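You operate a simulated robot arm through the tools that you are given. There is no shell and no other tool.

The job below is to be done with a simulated robot arm. You get a single attempt, and the scene is never put back.

JOB
Pull-test the teal stand's green jar and set the bond slider.
Fine: press the yellow peg on it, pull it off, back on its mat; a bare patch means LIFTS, none STAYS.

Only the result counts: the job must be done as asked and must still hold three seconds after the hand-in. Knocking over, shifting, dropping, spilling or breaking anything else fails it.

ROBOT AND FRAMES
A 7-joint arm with a two-finger parallel gripper, fixed in place. Base frame: the origin is on the floor under the middle of its stand, x ahead of it, y to its left, z up. Readings come in m, rad, newtons and seconds.
It reaches about 1.247 m from its shoulder. Its first joint turns from -2.304 to 2.304 rad. Payload 3.91 kg.
Tool frame: the origin (TCP) lies between the finger pads and is the grasp point; the fingertips stand 0.03 m ahead of it; z points along the fingers, y is the line along which they close. The gripper opens to 0.11 m. The fingers are 0.02 m wide and 0.01 m thick; the gripper's body (0.048 by 0.112 m) begins 0.055 m behind the TCP.
Orientation is that of the tool frame in the base frame, as [roll, pitch, yaw] about the fixed x, y, z axes, in that order (R = Rz(yaw) Ry(pitch) Rx(roll)). With the fingers straight down and closing along the base's y, the tool's x points along the base's -x, its y along +y and its z along -z.

CONTROLS
- The arm moves only by the tool play_rows. Its argument "targets" is a list of rows, each an object of numbers (a shift or turn left out is 0, a gripper value left out holds the last): "dx", "dy", "dz": the shift along the tool's x, y, z in m; "ax", "ay", "az": the turn, a rotation vector about the tool's x, y, z in rad; "gripper": the opening, from 0 (shut) to 1 (fully open). In form: [{"dx": .., "dy": .., "dz": .., "ax": .., "ay": .., "az": .., "gripper": ..}, ...]. A call has 1 to 20 rows; each row is the pose to reach, as a shift and turn from the pose commanded when the call began, along the tool's axes at that moment. Rows are played at 5 a second. More than 0.05 m and 0.15 rad between two rows, or a gripper value outside its range, and nothing of the call is played. A pose out of reach is approached as far as the arm can. The call stops where the force on the tool passes 50 N (or 10 N more than at its start, if that is more) or the arm is blocked; 0.2 s more then pass. The fingers move at their own pace (about 0.108 m/s each) and stop on an object; they squeeze with about 43 N. The grip force told is the motor's: it shows also when the fingers shut on nothing. Time passes only in rows, and 0.2 s behind the last, so rows that repeat a pose let the fingers close. The reply holds the time, the measured pose of the TCP, the force on the tool along the base axes, the opening and the grip force, in the units named above and with some noise, with the torque about the TCP (base axes, N m) and any sound that the robot's microphone picked up, and new pictures: "show" is both (left out), scene, wrist or none.
- Cameras (640 x 400 px; columns grow to the right, rows downward): "scene" is fixed at [0.052, 0.6511, 1.5186]; the picture's right is [-0.01, -1.00, 0.00], its down [-0.79, 0.00, -0.61] and it looks along [0.61, -0.00, -0.79] (base axes); focal length 324 px, centre (320, 200). "wrist" rides on the gripper at [0.072, 0.017, -0.103] in the tool frame; the picture's right is [-0.23, 0.97, 0.00], its down [-0.76, -0.18, -0.62] and it looks along [-0.61, -0.14, 0.78] (tool axes); focal length 222 px, centre (320, 200). There is no depth. A picture from a camera that has moved, and an enlarged one, comes with that camera's place and axes in the base frame and with its lens.
- inspect(camera, box): a new picture of the part [left, top, right, bottom] of that camera's present view, enlarged. No time passes.
- hand_in(): hands the job in; it is judged then, once.

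Nothing tells you positions but the pictures and the camera data. Unless the task says otherwise, let go and move clear before handing in.

The tools are called after "Request:" as a command line: name --argument value ..., lists and objects as JSON in quotes. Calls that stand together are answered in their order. play_rows: Moves the arm, as the interface text tells. Its arguments: {"type":"object","properties":{"targets":{"type":"array","items":{"type":"object","properties":{"dx":{"type":"number"},"dy":{"type":"number"},"dz":{"type":"number"},"ax":{"type":"number"},"ay":{"type":"number"},"az":{"type":"number"},"gripper":{"type":"number"}}}},"show":{"type":"string","enum":["both","scene","wrist","none"]}},"required":["targets"]} The other tools are called the same way: inspect (camera, box) takes an enlarged picture of a part of a camera's view; hand_in () hands the job in.

At the start:

```text
t: 0.0
tcp_pos: [0.2895, 0.5029, 1.0568]
ee_rot: [-3.141, -0.001, 3.142]
wrist_force: [-0.6, -0.4, -0.5]
wrist_torque: [0.01, 0.01, -0.01]
grip_width: 0.1097
grasp_force: 0.1
```

scene: 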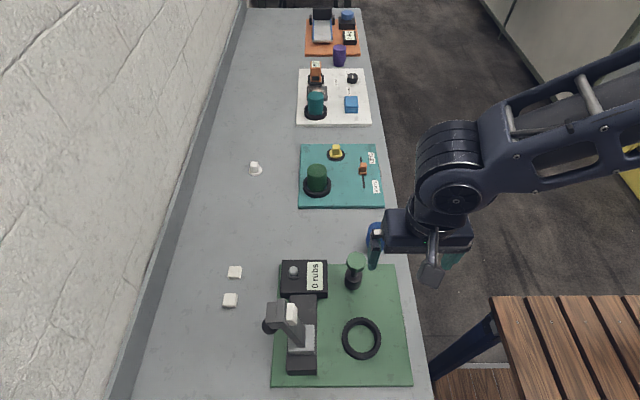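
wrist: 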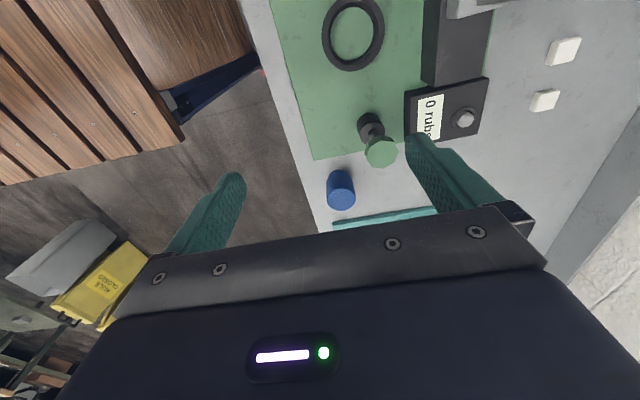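

I see a bench with several stands; the teal one carries a dark green jar, a yellow peg and a small slider with labels. I'll enlarge the scene there before moving.

Request:
inspect --camera "scene" --box '[290, 135, 394, 213]'

Request:
inspect --camera "scene" --box '[280, 0, 400, 135]'

Request:
inspect --camera "scene" --box '[220, 200, 440, 400]'

```text
5.13 times, centred on (342, 174) of scene
camera zoom: at [0.052, 0.6511, 1.5186], right [-0.01, -1.0, 0.0], down [-0.79, 0.0, -0.61], along [0.61, 0.0, -0.79], focal length 1663 px, centre (207, 333)
```

zoom: 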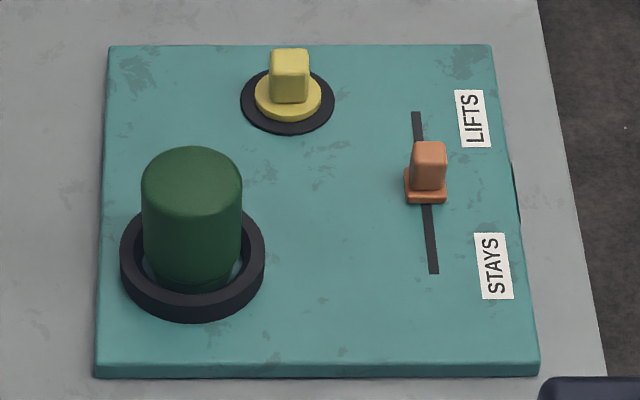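

```text
2.96 times, centred on (340, 68) of scene
camera zoom: at [0.052, 0.6511, 1.5186], right [-0.01, -1.0, 0.0], down [-0.79, 0.0, -0.61], along [0.61, 0.0, -0.79], focal length 961 px, centre (261, 593)
```

zoom: 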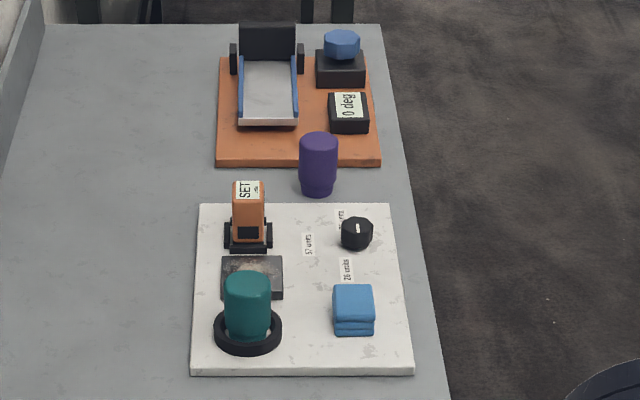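

```text
2.00 times, centred on (330, 300) of scene
camera zoom: at [0.052, 0.6511, 1.5186], right [-0.01, -1.0, 0.0], down [-0.79, 0.0, -0.61], along [0.61, 0.0, -0.79], focal length 649 px, centre (300, 0)
```

zoom: 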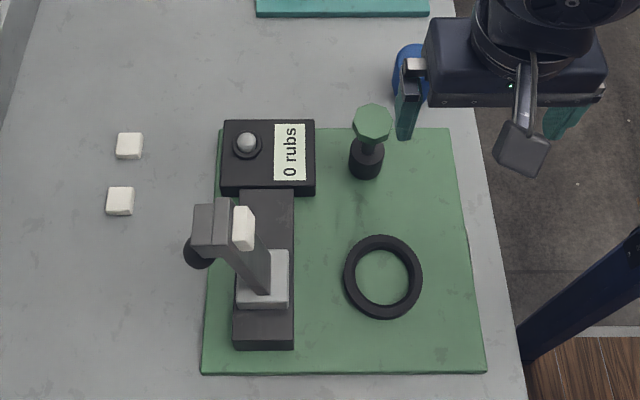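

The bench boards appear to sit at about z≈0.76. I place the jar at about (0.68, 0.66) with its top at z≈0.85, the yellow peg at about (0.82, 0.60), and the slider at about (0.74, 0.516) running along x. I'll move high over the teal stand to look with the wrist camera.

Request:
play_rows --targets '[{"dx": -0.04, "dy": 0.01}, {"dx": -0.08, "dy": 0.02}, {"dx": -0.12, "dy": 0.03}, {"dx": -0.16, "dy": 0.04}, {"dx": -0.2, "dy": 0.05}, {"dx": -0.24, "dy": 0.06}, {"dx": -0.28, "dy": 0.07}, {"dx": -0.31, "dy": 0.08}, {"dx": -0.31, "dy": 0.08}]'

```text
t: 2.0
tcp_pos: [0.6016, 0.584, 1.057]
ee_rot: [-3.142, -0.001, -3.141]
wrist_force: [-0.2, 0.7, -0.8]
wrist_torque: [0.03, 0.01, -0.01]
grip_width: 0.1099
grasp_force: 0.0
camera wrist: at [0.5291, 0.6008, 1.162], right [0.23, 0.97, 0.0], down [0.76, -0.18, 0.62], along [0.61, -0.14, -0.78], focal length 222 px, centre (320, 200)
```

scene: 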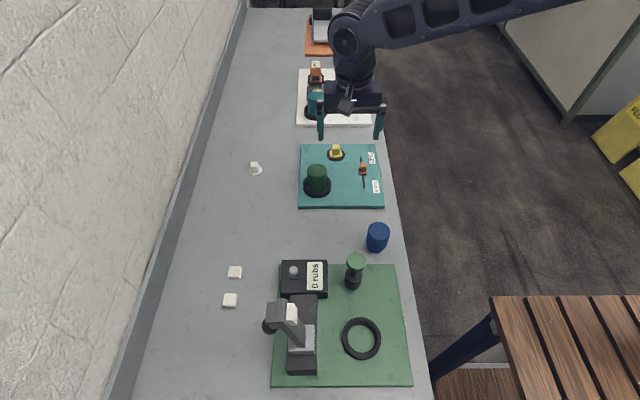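
wrist: 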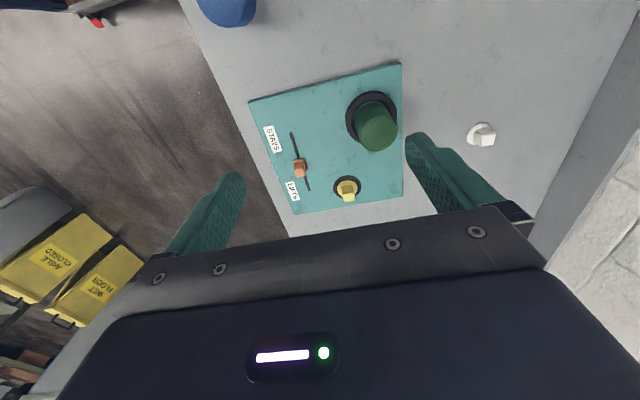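

Request:
inspect --camera "wrist" --box '[240, 60, 410, 220]'

Request:
inspect --camera "wrist" --box '[325, 80, 415, 210]'

Request:
inspect --camera "scene" --box '[310, 140, 374, 200]'

```text
2.50 times, centred on (325, 140) of wrist
camera zoom: at [0.5291, 0.6008, 1.162], right [0.23, 0.97, 0.0], down [0.76, -0.18, 0.62], along [0.61, -0.14, -0.78], focal length 555 px, centre (308, 350)
```

zoom: 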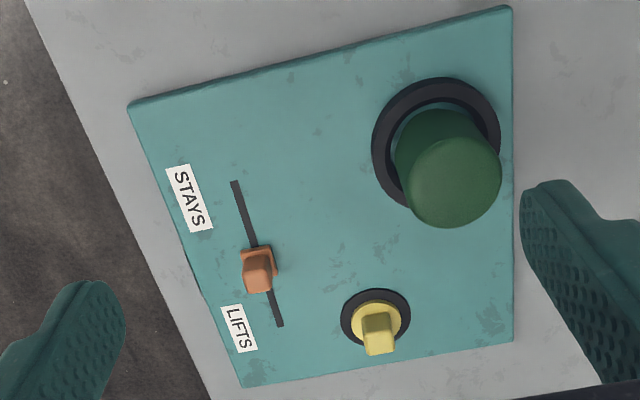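

```text
3.08 times, centred on (370, 145) of wrist
camera zoom: at [0.5291, 0.6008, 1.162], right [0.23, 0.97, 0.0], down [0.76, -0.18, 0.62], along [0.61, -0.14, -0.78], focal length 684 px, centre (166, 369)
```

zoom: 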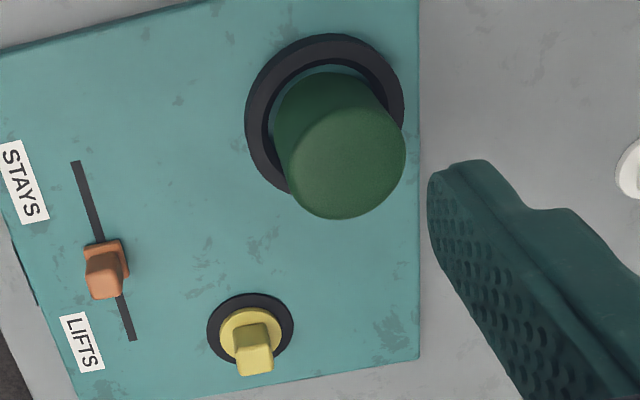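

```text
6.67 times, centred on (342, 170) of scene
camera zoom: at [0.052, 0.6511, 1.5186], right [-0.01, -1.0, 0.0], down [-0.79, 0.0, -0.61], along [0.61, 0.0, -0.79], focal length 2162 px, centre (173, 400)
```

zoom: 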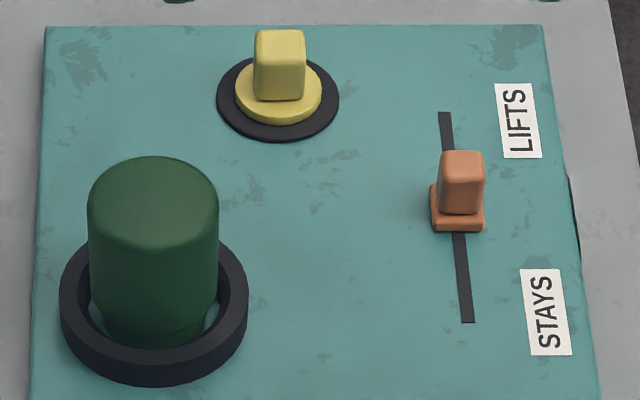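

The jar stands loosely in its ring; the peg is a square block on a disc, lying on a black mat at about (0.818, 0.598), with its block top at z≈0.80. I'll go above the peg and check alignment.

Request:
play_rows --targets '[{"dx": -0.045, "dy": 0.003}, {"dx": -0.09, "dy": 0.006}, {"dx": -0.135, "dy": 0.009}, {"dx": -0.18, "dy": 0.012}, {"dx": -0.217, "dy": 0.014}, {"dx": -0.217, "dy": 0.014, "dz": 0.045}, {"dx": -0.217, "dy": 0.014, "dz": 0.09}, {"dx": -0.217, "dy": 0.014, "dz": 0.135}, {"dx": -0.217, "dy": 0.014, "dz": 0.165}, {"dx": -0.217, "dy": 0.014, "dz": 0.165}]'

```text
t: 4.2
tcp_pos: [0.8157, 0.5971, 0.892]
ee_rot: [-3.141, 0.0, 3.141]
wrist_force: [0.1, 0.0, -0.2]
wrist_torque: [-0.01, 0.02, 0.01]
grip_width: 0.1101
grasp_force: 0.1
camera wrist: at [0.7446, 0.6143, 0.9969], right [0.23, 0.97, 0.0], down [0.76, -0.18, 0.62], along [0.61, -0.14, -0.78], focal length 222 px, centre (320, 200)
```

scene: 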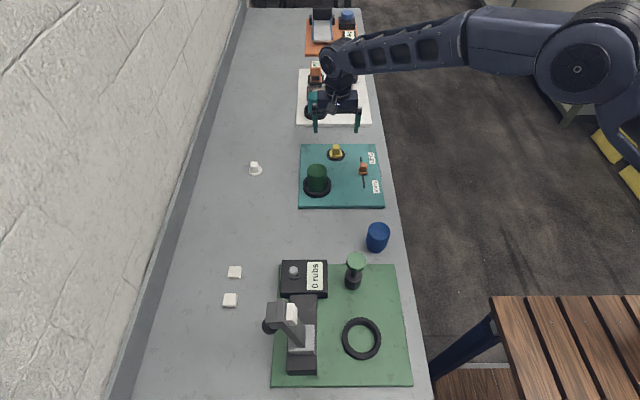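
wrist: 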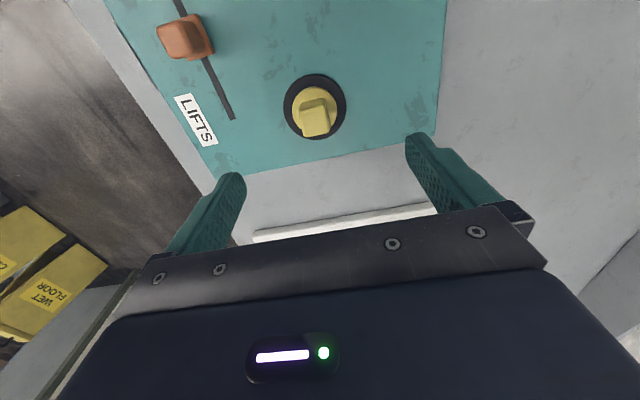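

Request:
inspect --camera "wrist" --box '[255, 50, 375, 160]'

```text
3.64 times, centred on (315, 105) of wrist
camera zoom: at [0.7446, 0.6143, 0.9969], right [0.23, 0.97, 0.0], down [0.76, -0.18, 0.62], along [0.61, -0.14, -0.78], focal length 808 px, centre (338, 546)
```

zoom: 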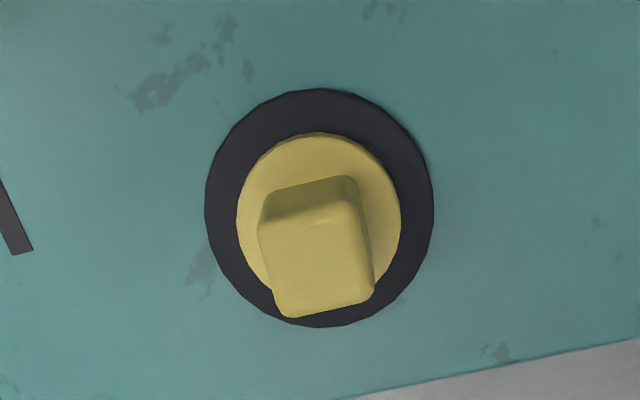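

Up close I place the peg at about (0.810, 0.595). I'll correct and come down to just above its block for another look.

Request:
play_rows --targets '[{"dx": 0.005, "dy": -0.002}, {"dx": 0.005, "dy": -0.002, "dz": 0.02}, {"dx": 0.005, "dy": -0.002, "dz": 0.04}, {"dx": 0.005, "dy": -0.002, "dz": 0.04}]'

Request:
inspect --camera "wrist" --box '[200, 60, 460, 220]'

Request:
inspect --camera "scene" --box '[300, 100, 400, 170]'

```text
t: 5.2
tcp_pos: [0.8124, 0.5968, 0.8522]
ee_rot: [-3.14, 0.001, 3.141]
wrist_force: [0.6, -0.3, -0.4]
wrist_torque: [-0.02, 0.03, -0.02]
grip_width: 0.1099
grasp_force: 0.0
camera wrist: at [0.7401, 0.6125, 0.9565], right [0.23, 0.97, 0.0], down [0.76, -0.18, 0.62], along [0.61, -0.14, -0.78], focal length 222 px, centre (320, 200)
```

scene: 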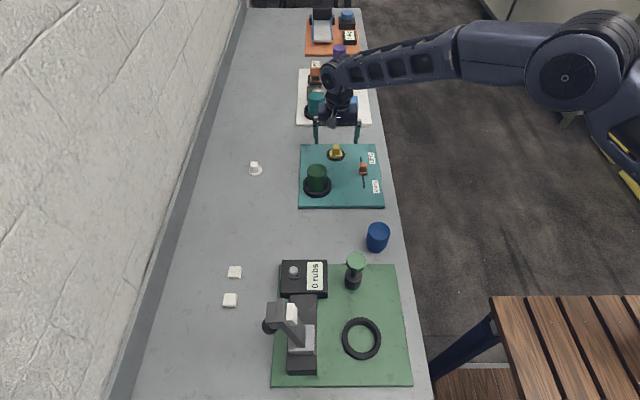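
wrist: 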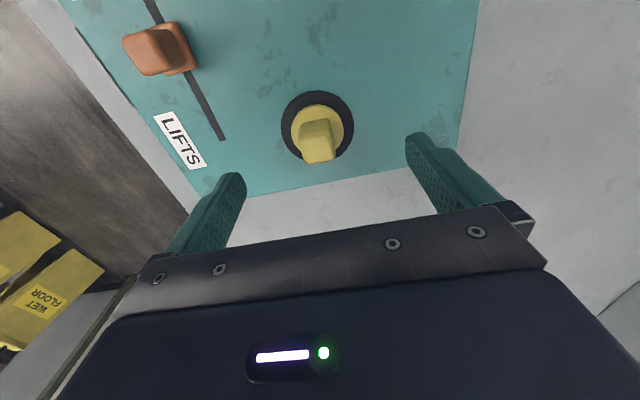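

```text
2.46 times, centred on (330, 140) of wrist
camera zoom: at [0.7401, 0.6125, 0.9565], right [0.23, 0.97, 0.0], down [0.76, -0.18, 0.62], along [0.61, -0.14, -0.78], focal length 547 px, centre (295, 348)
```

zoom: 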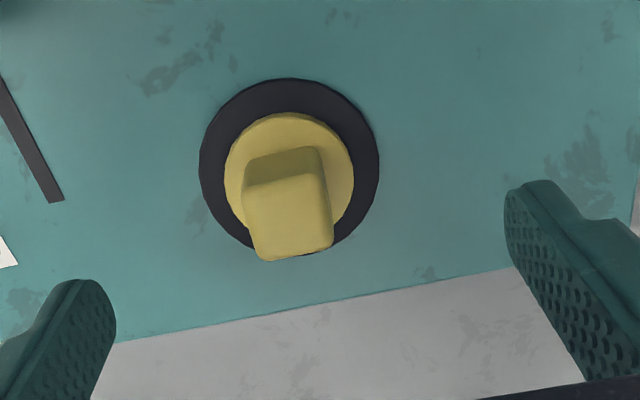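

```text
5.71 times, centred on (350, 135) of scene
camera zoom: at [0.052, 0.6511, 1.5186], right [-0.01, -1.0, 0.0], down [-0.79, 0.0, -0.61], along [0.61, 0.0, -0.79], focal length 1853 px, centre (149, 571)
```

zoom: 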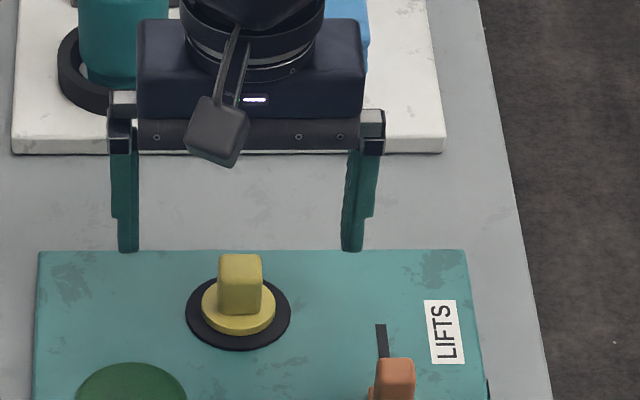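

Two wrist views agree: peg at (0.811, 0.595), mat at z≈0.76, block top at z≈0.80, centred between the fingers. I'll descend so the tips stay just above the disc, then close.

Request:
play_rows --targets '[{"dz": 0.015}, {"dz": 0.03}, {"dz": 0.038}, {"dz": 0.043}, {"dz": 0.045}, {"dz": 0.045, "gripper": 0.4}, {"dz": 0.045, "gripper": 0.4}, {"dz": 0.045, "gripper": 0.0}, {"dz": 0.045, "gripper": 0.0}, {"dz": 0.045, "gripper": 0.0}, {"dz": 0.045, "gripper": 0.0}]'

Request:
inspect --camera "wrist" --box '[240, 90, 400, 200]'

Request:
inspect --camera "scene" --box '[300, 100, 400, 170]'

```text
t: 7.6
tcp_pos: [0.8118, 0.5944, 0.8059]
ee_rot: [-3.141, 0.0, 3.142]
wrist_force: [0.8, 0.1, -2.4]
wrist_torque: [0.03, -0.05, 0.03]
grip_width: 0.0596
grasp_force: 44.5
camera wrist: at [0.7401, 0.6118, 0.9111], right [0.23, 0.97, 0.0], down [0.76, -0.18, 0.62], along [0.61, -0.14, -0.78], focal length 222 px, centre (320, 200)
```

scene: 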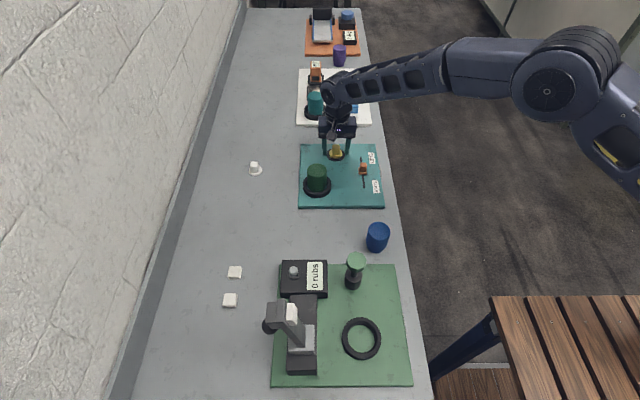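
wrist: 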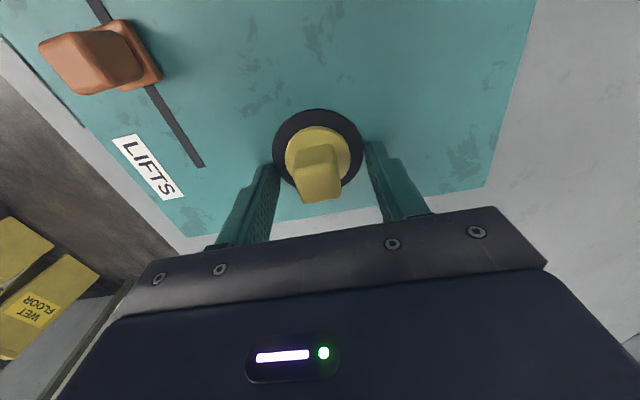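

```text
3.64 times, centred on (320, 145) of wrist
camera zoom: at [0.7401, 0.6118, 0.9111], right [0.23, 0.97, 0.0], down [0.76, -0.18, 0.62], along [0.61, -0.14, -0.78], focal length 808 px, centre (320, 400)
```

zoom: 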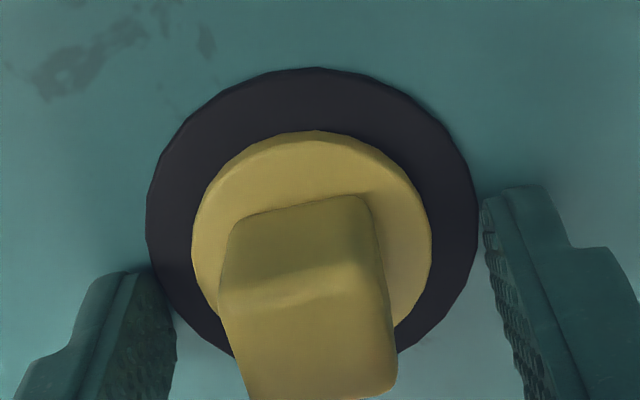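

```text
5.71 times, centred on (350, 135) of scene
camera zoom: at [0.052, 0.6511, 1.5186], right [-0.01, -1.0, 0.0], down [-0.79, 0.0, -0.61], along [0.61, 0.0, -0.79], focal length 1853 px, centre (149, 571)
```

zoom: 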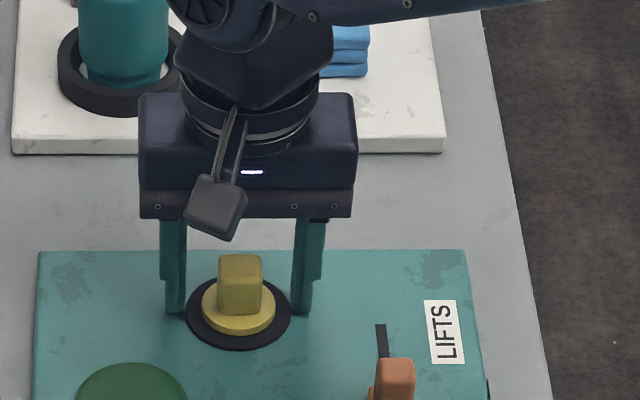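

The fingers stopped at 0.0596 m, which matches the mat's diameter, not the block's, so the tips seem to be catching the mat's rim. I'll look closely before changing anything.

Request:
inspect --camera "scene" --box '[318, 135, 358, 165]'

Request:
inspect --camera "wrist" --box '[260, 130, 300, 200]'

Request:
inspect --camera "wrist" --box '[340, 110, 390, 180]'

```text
13.33 times, centred on (338, 150) of scene
camera zoom: at [0.052, 0.6511, 1.5186], right [-0.01, -1.0, 0.0], down [-0.79, 0.0, -0.61], along [0.61, 0.0, -0.79], focal length 4325 px, centre (80, 867)
```

zoom: 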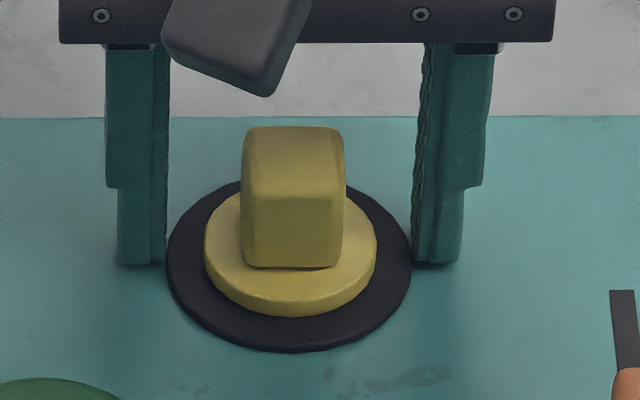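

```text
5.71 times, centred on (280, 165) of wrist
camera zoom: at [0.7401, 0.6118, 0.9111], right [0.23, 0.97, 0.0], down [0.76, -0.18, 0.62], along [0.61, -0.14, -0.78], focal length 1269 px, centre (549, 400)
```

zoom: 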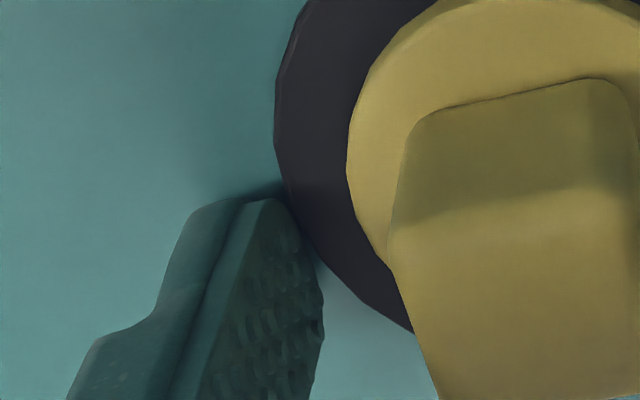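

```text
5.71 times, centred on (365, 145) of wrist
camera zoom: at [0.7401, 0.6118, 0.9111], right [0.23, 0.97, 0.0], down [0.76, -0.18, 0.62], along [0.61, -0.14, -0.78], focal length 1269 px, centre (63, 514)
```

zoom: 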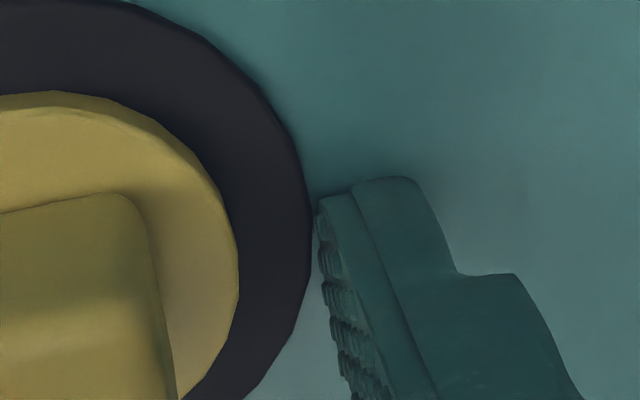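

Close up, the tips are at mat level: the board is really at z≈0.775, so the peg sits higher and nearer at about x≈0.803. I'll open, rise 13 mm, shift back 8 mm and recheck before closing.

Request:
play_rows --targets '[{"gripper": 0.75}, {"gripper": 0.75}, {"dz": -0.007, "gripper": 0.75}, {"dz": -0.013, "gripper": 0.75}, {"dz": -0.013, "dx": 0.004, "gripper": 0.75}, {"dz": -0.013, "dx": 0.008, "gripper": 0.75}, {"dz": -0.013, "dx": 0.008, "gripper": 0.75}]'

Request:
inspect --camera "wrist" --box '[240, 90, 400, 200]'

Request:
inspect --camera "scene" --box '[318, 135, 358, 165]'

```text
t: 9.2
tcp_pos: [0.8035, 0.5946, 0.8196]
ee_rot: [3.141, 0.0, -3.14]
wrist_force: [0.5, 0.1, 0.2]
wrist_torque: [0.03, 0.0, 0.0]
grip_width: 0.0827
grasp_force: 0.0
camera wrist: at [0.7322, 0.6119, 0.924], right [0.23, 0.97, 0.0], down [0.76, -0.18, 0.62], along [0.61, -0.14, -0.78], focal length 222 px, centre (320, 200)
```

scene: 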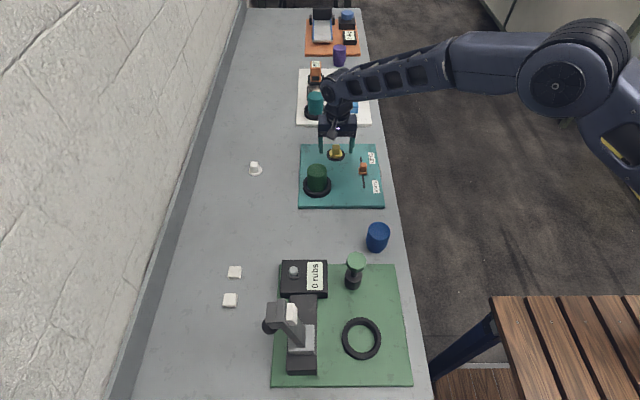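
wrist: 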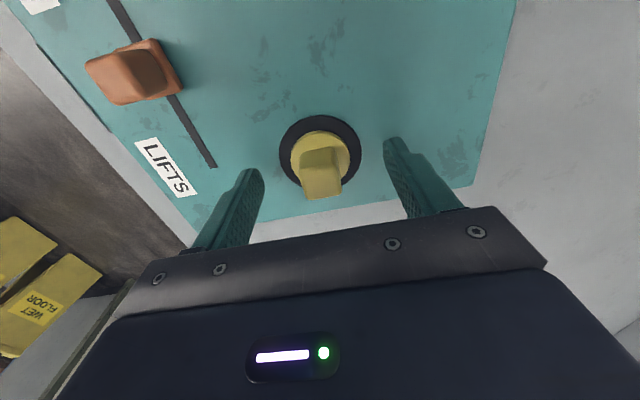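

```text
3.64 times, centred on (320, 145) of wrist
camera zoom: at [0.7322, 0.6119, 0.924], right [0.23, 0.97, 0.0], down [0.76, -0.18, 0.62], along [0.61, -0.14, -0.78], focal length 808 px, centre (320, 400)
```

zoom: 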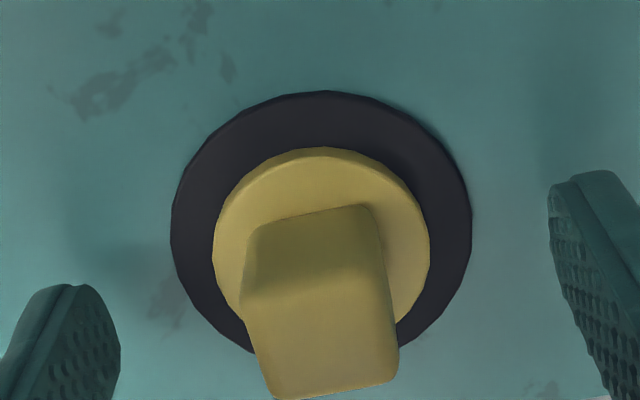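

```text
13.33 times, centred on (338, 150) of scene
camera zoom: at [0.052, 0.6511, 1.5186], right [-0.01, -1.0, 0.0], down [-0.79, 0.0, -0.61], along [0.61, 0.0, -0.79], focal length 4325 px, centre (80, 867)
```

zoom: 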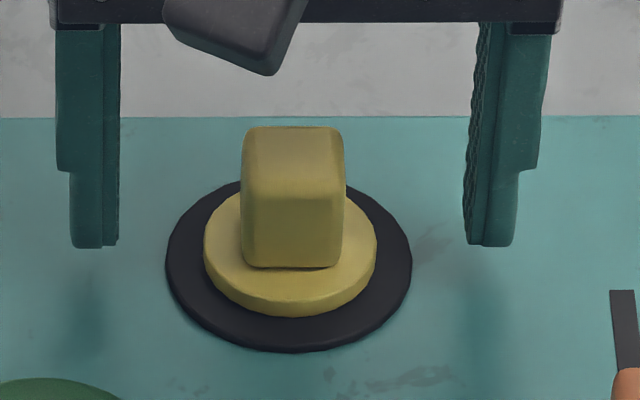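

Alignment looks good: the block is centred between the fingers with the tips above the disc. Closing now.

Request:
play_rows --targets '[{"gripper": 0.4}, {"gripper": 0.3}, {"gripper": 0.0}, {"gripper": 0.0}, {"gripper": 0.0}]'

Request:
inspect --camera "wrist" --box '[240, 90, 400, 200]'

Request:
inspect --camera "scene" --box '[318, 135, 358, 165]'

```text
t: 10.4
tcp_pos: [0.8032, 0.5958, 0.8191]
ee_rot: [3.14, 0.0, 3.14]
wrist_force: [-0.2, 0.1, 0.3]
wrist_torque: [0.01, -0.01, 0.03]
grip_width: 0.0223
grasp_force: 43.1
camera wrist: at [0.7323, 0.6118, 0.924], right [0.23, 0.97, 0.0], down [0.76, -0.18, 0.62], along [0.61, -0.14, -0.78], focal length 222 px, centre (320, 200)
```

scene: 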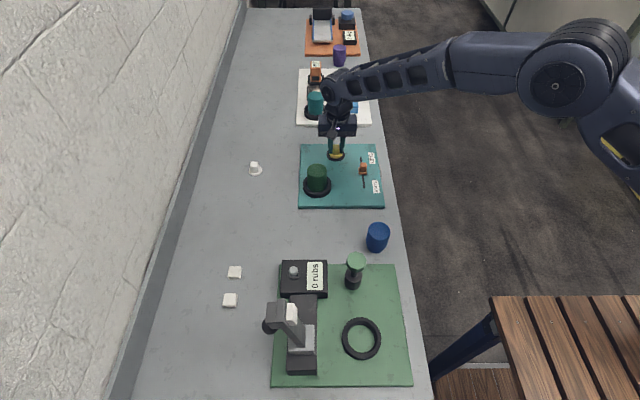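
wrist: 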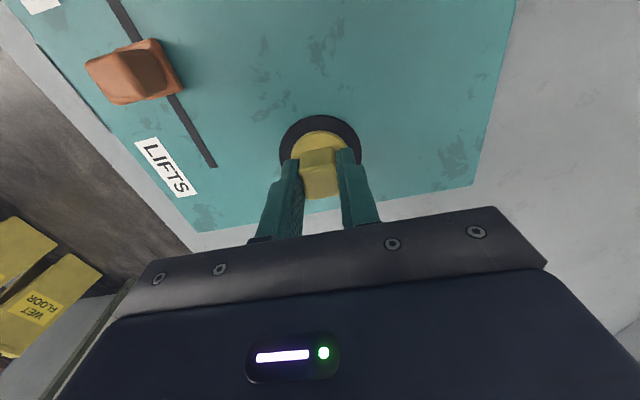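

```text
3.64 times, centred on (320, 145) of wrist
camera zoom: at [0.7323, 0.6118, 0.924], right [0.23, 0.97, 0.0], down [0.76, -0.18, 0.62], along [0.61, -0.14, -0.78], focal length 808 px, centre (320, 400)
```

zoom: 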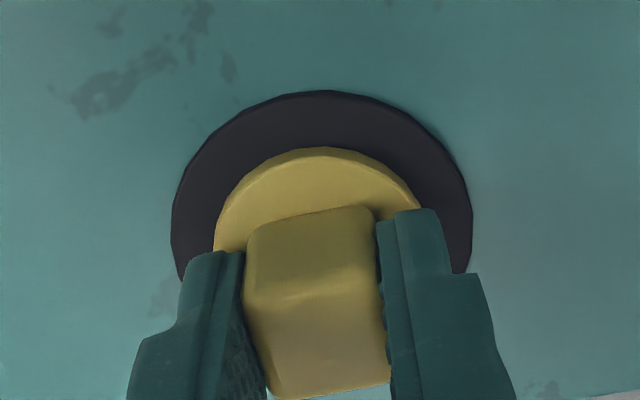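

```text
13.33 times, centred on (338, 150) of scene
camera zoom: at [0.052, 0.6511, 1.5186], right [-0.01, -1.0, 0.0], down [-0.79, 0.0, -0.61], along [0.61, 0.0, -0.79], focal length 4325 px, centre (80, 867)
```

zoom: 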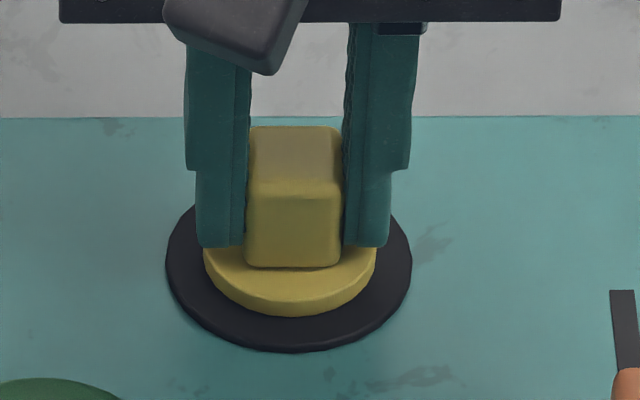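

The peg's block is gripped (0.0223 m wide). I'll lift it straight up, then go next to and above the jar for a close look; I take the jar to be at about (0.669, 0.656) with its top at z≈0.857.

Request:
play_rows --targets '[{"dz": -0.005}, {"dz": -0.015}, {"dz": -0.04}, {"dz": -0.07}, {"dz": -0.1}, {"dz": -0.14}, {"dx": 0.03, "dy": 0.02, "dz": -0.14}, {"dx": 0.06, "dy": 0.04, "dz": -0.14}, {"dx": 0.083, "dy": 0.061, "dz": -0.14}, {"dx": 0.083, "dy": 0.061, "dz": -0.14}]'

Request:
inspect --camera "wrist" --box '[240, 20, 400, 200]'

Request:
inspect --camera "scene" --box '[290, 100, 390, 210]'

```text
t: 12.6
tcp_pos: [0.7207, 0.6555, 0.9597]
ee_rot: [3.141, 0.0, 3.141]
wrist_force: [-0.3, -0.3, -1.1]
wrist_torque: [-0.01, -0.01, 0.03]
grip_width: 0.0223
grasp_force: 42.9
camera wrist: at [0.6491, 0.6734, 1.0646], right [0.23, 0.97, 0.0], down [0.76, -0.18, 0.62], along [0.61, -0.14, -0.78], focal length 222 px, centre (320, 200)
```

scene: 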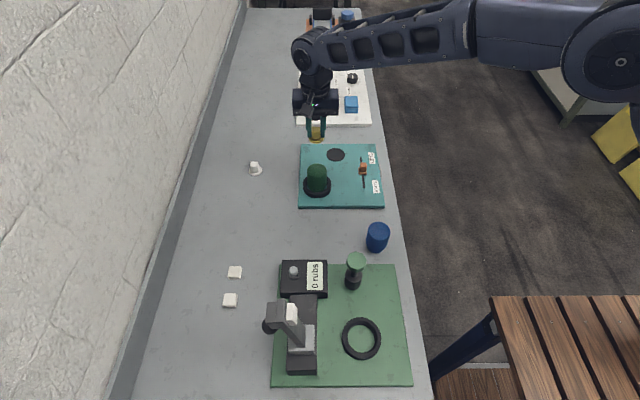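
wrist: 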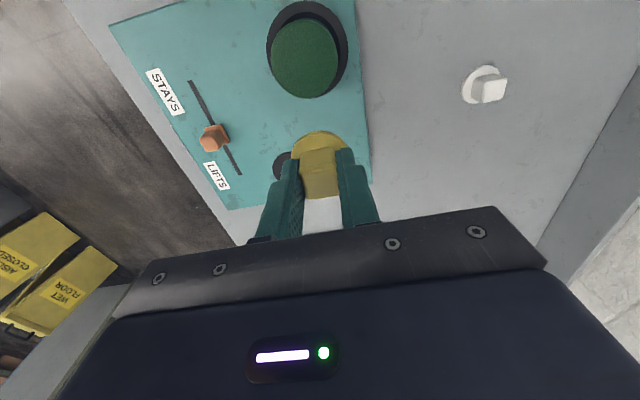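

```text
2.22 times, centred on (320, 110) of wrist
camera zoom: at [0.6491, 0.6734, 1.0646], right [0.23, 0.97, 0.0], down [0.76, -0.18, 0.62], along [0.61, -0.14, -0.78], focal length 494 px, centre (320, 400)
```

zoom: 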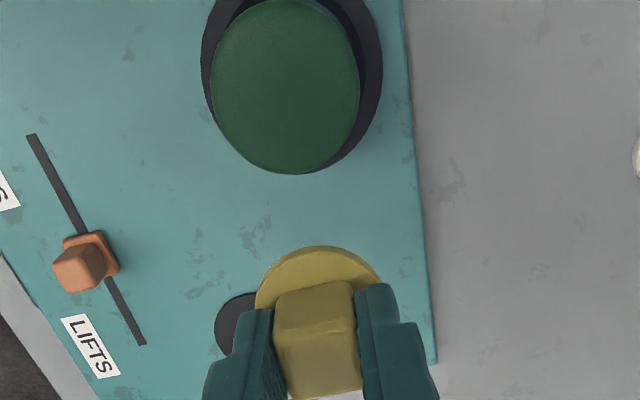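

```text
3.64 times, centred on (340, 155) of scene
camera zoom: at [0.052, 0.6511, 1.5186], right [-0.01, -1.0, 0.0], down [-0.79, 0.0, -0.61], along [0.61, 0.0, -0.79], focal length 1180 px, centre (247, 364)
```

zoom: 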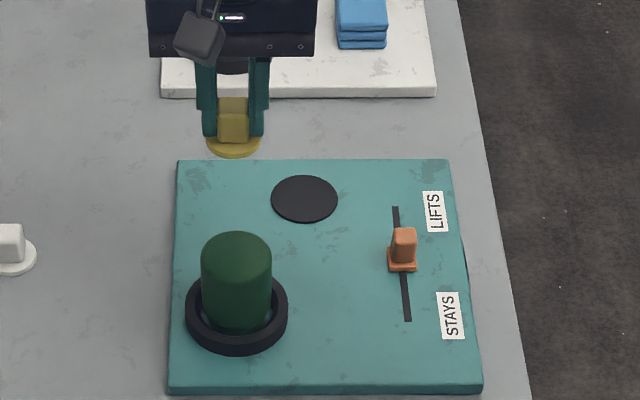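

The jar's top centre is at about (0.6685, 0.6575, 0.857); the peg's face hangs about 0.042 m below the TCP. I'll centre over the jar and come down to about 15 mm above it.

Request:
play_rows --targets '[{"dx": 0.026, "dy": 0.001}, {"dx": 0.052, "dy": 0.002}, {"dx": 0.052, "dy": 0.002, "dz": 0.02}, {"dx": 0.052, "dy": 0.002, "dz": 0.04}, {"dx": 0.052, "dy": 0.002, "dz": 0.045}, {"dx": 0.052, "dy": 0.002, "dz": 0.045}]'

Request:
inspect --camera "wrist" --box '[240, 80, 400, 200]'

Request:
inspect --camera "scene" --box '[285, 125, 355, 205]'

```text
t: 14.0
tcp_pos: [0.6679, 0.6578, 0.9148]
ee_rot: [3.14, -0.001, 3.141]
wrist_force: [0.3, 0.5, 0.3]
wrist_torque: [0.01, 0.02, 0.04]
grip_width: 0.0227
grasp_force: 42.6
camera wrist: at [0.5975, 0.6749, 1.0196], right [0.23, 0.97, 0.0], down [0.76, -0.18, 0.62], along [0.61, -0.14, -0.78], focal length 222 px, centre (320, 200)
```

scene: 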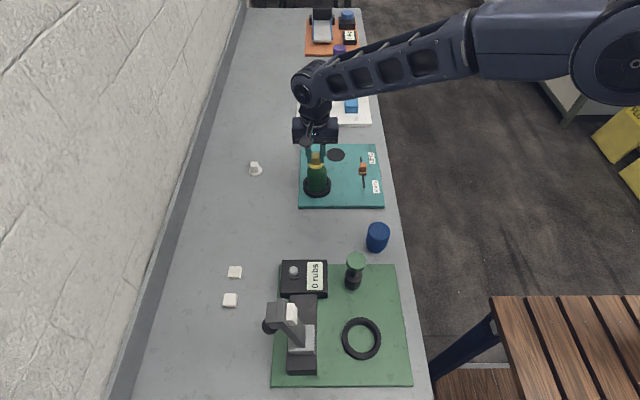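
wrist: 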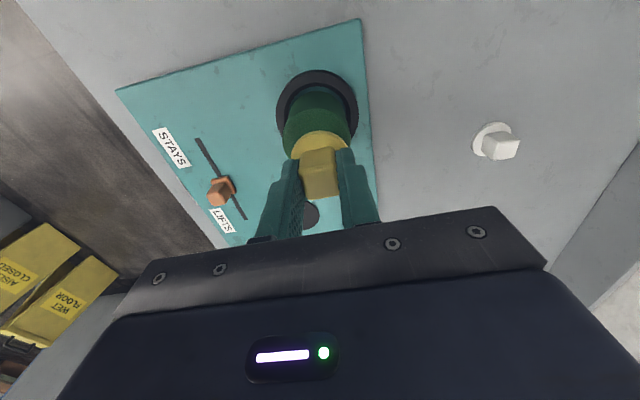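

```text
3.33 times, centred on (320, 140) of wrist
camera zoom: at [0.5975, 0.6749, 1.0196], right [0.23, 0.97, 0.0], down [0.76, -0.18, 0.62], along [0.61, -0.14, -0.78], focal length 740 px, centre (320, 400)
```

zoom: 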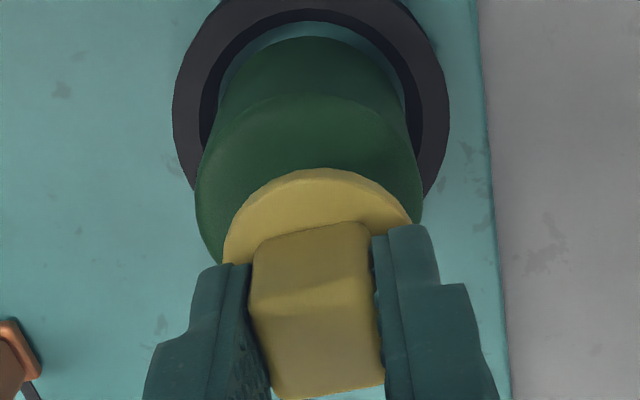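

```text
5.00 times, centred on (320, 165) of scene
camera zoom: at [0.052, 0.6511, 1.5186], right [-0.01, -1.0, 0.0], down [-0.79, 0.0, -0.61], along [0.61, 0.0, -0.79], focal length 1622 px, centre (320, 375)
```

zoom: 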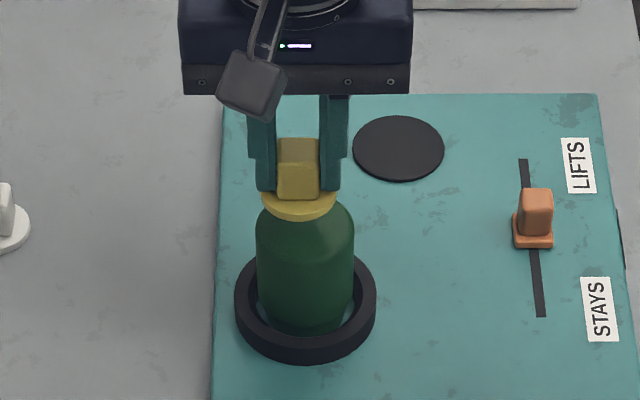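

The peg is over the jar but about 3 mm to +y of its centre. I'll correct that and come down slowly, watching the force.

Request:
play_rows --targets '[{"dy": -0.0025}, {"dy": -0.0025, "dz": 0.005}, {"dy": -0.0025, "dz": 0.009}, {"dy": -0.0025, "dz": 0.011}, {"dy": -0.0025, "dz": 0.012}, {"dy": -0.0025, "dz": 0.013}, {"dy": -0.0025, "dz": 0.013}]' --show "none"

```text
t: 15.6
tcp_pos: [0.6684, 0.6549, 0.9008]
ee_rot: [-3.141, 0.0, 3.141]
wrist_force: [-0.1, 0.2, -0.4]
wrist_torque: [0.01, 0.02, -0.02]
grip_width: 0.0226
grasp_force: 43.1
```

No contact yet at TCP z≈0.901. I'll go on in 1 mm steps.

Request:
play_rows --targets '[{"dz": 0.001}, {"dz": 0.002}, {"dz": 0.003}]' --show "none"

```text
t: 16.4
tcp_pos: [0.6689, 0.657, 0.8977]
ee_rot: [-3.141, 0.0, 3.141]
wrist_force: [0.4, -0.5, 0.2]
wrist_torque: [-0.02, -0.04, -0.03]
grip_width: 0.0225
grasp_force: 43.4
```

Request:
play_rows --targets '[{"dz": 0.001}, {"dz": 0.002}]' --show "none"

Request:
inspect --camera "scene" --box '[295, 140, 345, 180]'

Request:
inspect --camera "wrist" --box '[270, 90, 370, 190]'

```text
t: 17.0
tcp_pos: [0.6683, 0.6557, 0.895]
ee_rot: [-3.141, -0.002, -3.141]
wrist_force: [0.0, 0.6, -0.1]
wrist_torque: [0.02, -0.04, 0.01]
grip_width: 0.0225
grasp_force: 43.1
```

```text
10.00 times, centred on (320, 160) of scene
camera zoom: at [0.052, 0.6511, 1.5186], right [-0.01, -1.0, 0.0], down [-0.79, 0.0, -0.61], along [0.61, 0.0, -0.79], focal length 3244 px, centre (320, 600)
```

zoom: 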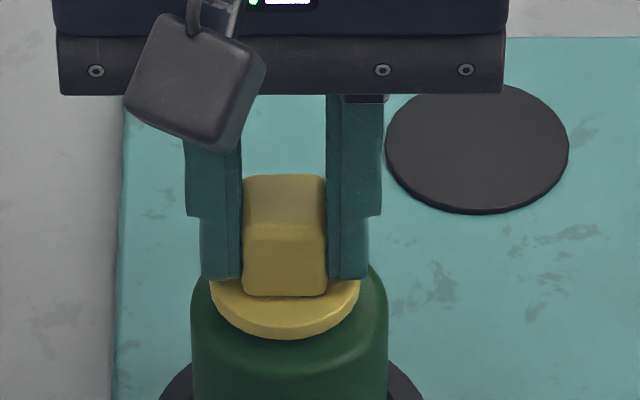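

```text
4.00 times, centred on (320, 140) of wrist
camera zoom: at [0.5974, 0.673, 1.0011], right [0.23, 0.97, 0.0], down [0.76, -0.18, 0.62], along [0.61, -0.14, -0.78], focal length 888 px, centre (320, 440)
```

zoom: 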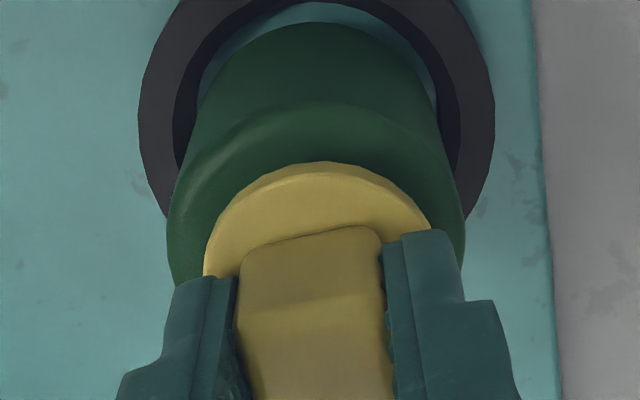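

Still free at z≈0.895 and well centred. Continuing down in small steps.

Request:
play_rows --targets '[{"dz": 0.001}, {"dz": 0.002}]' --show "none"

```text
t: 17.6
tcp_pos: [0.669, 0.6552, 0.8952]
ee_rot: [3.141, -0.001, 3.141]
wrist_force: [0.3, -1.4, -0.9]
wrist_torque: [0.02, 0.02, -0.02]
grip_width: 0.0225
grasp_force: 43.0
```

Request:
play_rows --targets '[{"dz": 0.001}, {"dz": 0.002}, {"dz": 0.002}]' --show "none"

```text
t: 18.4
tcp_pos: [0.6696, 0.6556, 0.8927]
ee_rot: [-3.141, 0.0, -3.141]
wrist_force: [1.0, -0.4, -0.8]
wrist_torque: [-0.01, 0.02, -0.03]
grip_width: 0.0226
grasp_force: 43.1
```

Still no contact force; continuing down with 1 mm steps.

Request:
play_rows --targets '[{"dz": 0.001}, {"dz": 0.002}, {"dz": 0.002}]' --show "none"

Request:
inspect --camera "wrist" --box '[270, 90, 370, 190]'

Request:
inspect --camera "scene" --box '[300, 145, 340, 175]'

```text
t: 19.2
tcp_pos: [0.6696, 0.656, 0.8891]
ee_rot: [-3.141, -0.002, -3.141]
wrist_force: [-0.2, -0.4, 4.8]
wrist_torque: [0.03, -0.04, 0.03]
grip_width: 0.0226
grasp_force: 43.1
```

```text
4.00 times, centred on (320, 140) of wrist
camera zoom: at [0.5977, 0.6727, 0.9957], right [0.23, 0.97, 0.0], down [0.76, -0.18, 0.62], along [0.61, -0.14, -0.78], focal length 888 px, centre (320, 440)
```

zoom: 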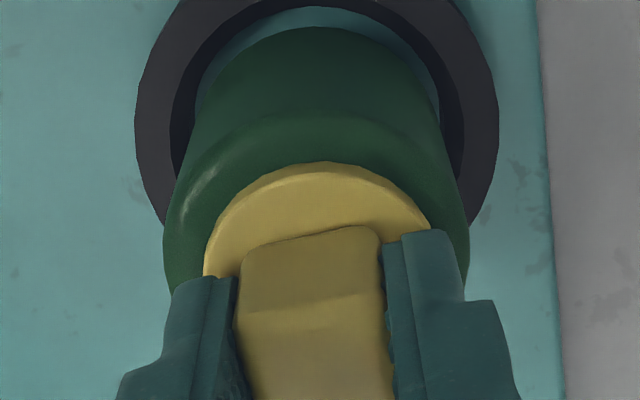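

```text
13.33 times, centred on (320, 160) of scene
camera zoom: at [0.052, 0.6511, 1.5186], right [-0.01, -1.0, 0.0], down [-0.79, 0.0, -0.61], along [0.61, 0.0, -0.79], focal length 4325 px, centre (320, 733)
```

zoom: 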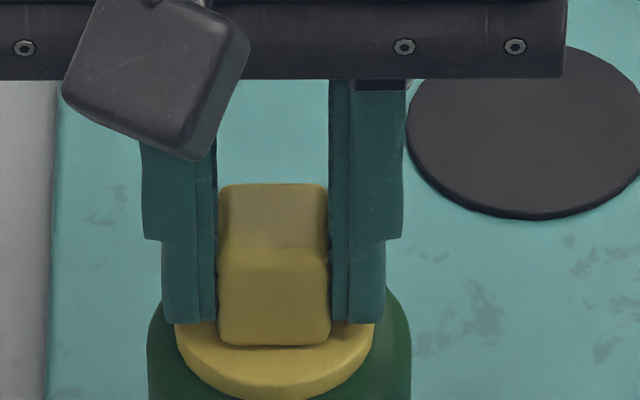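

Contact: 4.8 N upward. I'll press a bit harder in half-millimetre steps and hold.

Request:
play_rows --targets '[{"dz": 0.0005}, {"dz": 0.001}, {"dz": 0.001}]' --show "none"

```text
t: 20.0
tcp_pos: [0.6695, 0.6554, 0.8904]
ee_rot: [3.139, 0.0, 3.141]
wrist_force: [1.2, -1.9, 17.2]
wrist_torque: [-0.08, -0.13, 0.01]
grip_width: 0.0225
grasp_force: 43.0
```

17 N now. I'll add half a millimetre and hold for a couple of seconds.

Request:
play_rows --targets '[{"dz": 0.0005}, {"dz": 0.0007}, {"dz": 0.0007}, {"dz": 0.0007}, {"dz": 0.0007}, {"dz": 0.0007}, {"dz": 0.0007}, {"dz": 0.0007}, {"dz": 0.0007}, {"dz": 0.0007}]' --show "none"

Request:
inspect --camera "scene" --box '[295, 145, 345, 200]'

```text
t: 22.2
tcp_pos: [0.6678, 0.6554, 0.8904]
ee_rot: [3.139, 0.002, -3.141]
wrist_force: [1.1, 1.9, 39.0]
wrist_torque: [0.08, -0.04, -0.01]
grip_width: 0.0225
grasp_force: 42.8
```

```text
7.27 times, centred on (320, 172) of scene
camera zoom: at [0.052, 0.6511, 1.5186], right [-0.01, -1.0, 0.0], down [-0.79, 0.0, -0.61], along [0.61, 0.0, -0.79], focal length 2359 px, centre (320, 400)
```

zoom: 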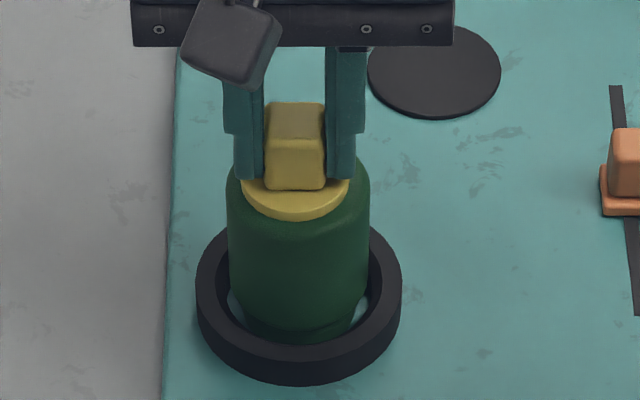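

39 N held for 2 s is plenty. Now I'll pull up gently and check whether the jar comes along.

Request:
play_rows --targets '[{"dz": -0.001}, {"dz": -0.002}, {"dz": -0.003}, {"dz": -0.004}, {"dz": -0.004}]' --show "none"

Request:
inspect --camera "scene" --box '[295, 145, 345, 200]'

Request:
inspect --camera "wrist" --box '[270, 70, 370, 190]'

```text
t: 23.4
tcp_pos: [0.6692, 0.6547, 0.8897]
ee_rot: [-3.141, -0.003, -3.141]
wrist_force: [0.3, 0.6, -1.1]
wrist_torque: [-0.03, 0.0, -0.01]
grip_width: 0.0225
grasp_force: 43.3
```

```text
7.27 times, centred on (320, 172) of scene
camera zoom: at [0.052, 0.6511, 1.5186], right [-0.01, -1.0, 0.0], down [-0.79, 0.0, -0.61], along [0.61, 0.0, -0.79], focal length 2359 px, centre (320, 400)
```

zoom: 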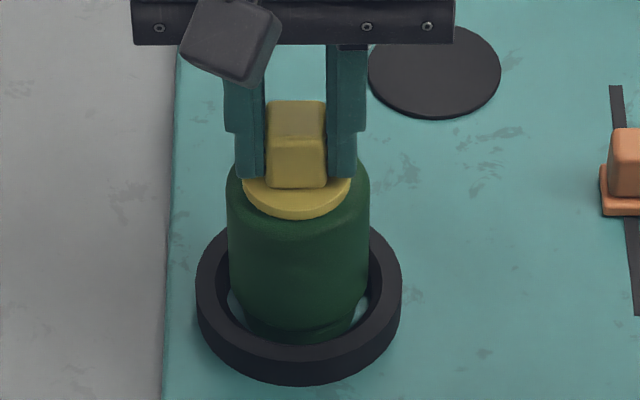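

```text
3.33 times, centred on (320, 130) of wrist
camera zoom: at [0.5972, 0.6726, 0.9957], right [0.23, 0.97, 0.0], down [0.76, -0.18, 0.62], along [0.61, -0.14, -0.78], focal length 740 px, centre (320, 433)
```

zoom: 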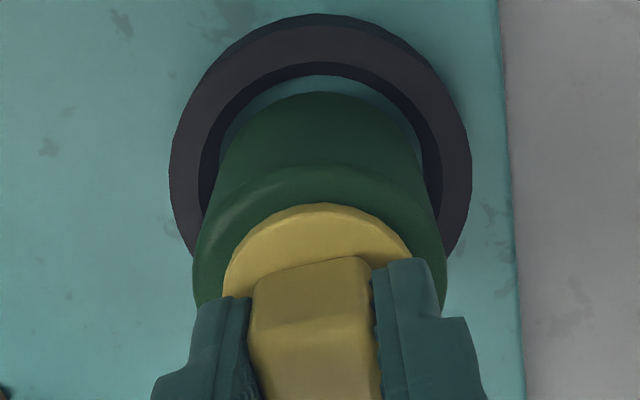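

The force is back to about zero near the break-off point and the jar hasn't moved. I'll keep rising slowly.

Request:
play_rows --targets '[{"dz": -0.002}, {"dz": -0.004}, {"dz": -0.006}, {"dz": -0.008}, {"dz": -0.008}]' --show "none"

Request:
inspect --camera "scene" --box '[295, 145, 345, 200]'

Request:
inspect --camera "wrist" --box '[270, 70, 370, 190]'

```text
t: 24.6
tcp_pos: [0.6691, 0.6552, 0.8999]
ee_rot: [3.141, 0.0, -3.141]
wrist_force: [0.9, -0.3, -0.9]
wrist_torque: [0.0, -0.02, 0.01]
grip_width: 0.0225
grasp_force: 43.5
```

```text
7.27 times, centred on (320, 172) of scene
camera zoom: at [0.052, 0.6511, 1.5186], right [-0.01, -1.0, 0.0], down [-0.79, 0.0, -0.61], along [0.61, 0.0, -0.79], focal length 2359 px, centre (320, 400)
```

zoom: 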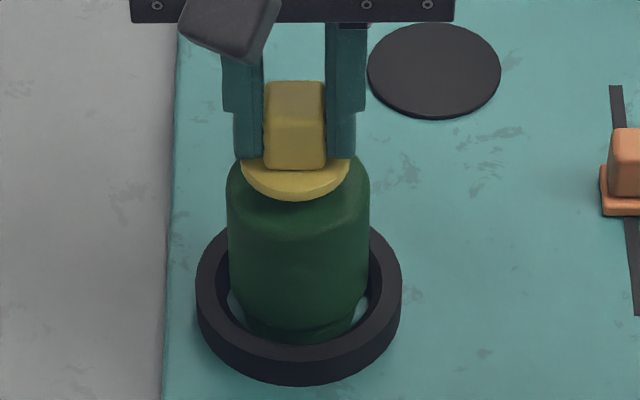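

```text
3.33 times, centred on (320, 130) of wrist
camera zoom: at [0.5975, 0.6727, 1.0056], right [0.23, 0.97, 0.0], down [0.76, -0.18, 0.62], along [0.61, -0.14, -0.78], focal length 740 px, centre (320, 433)
```

zoom: 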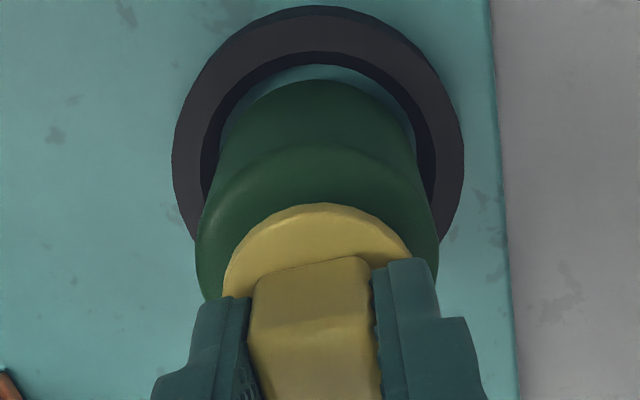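

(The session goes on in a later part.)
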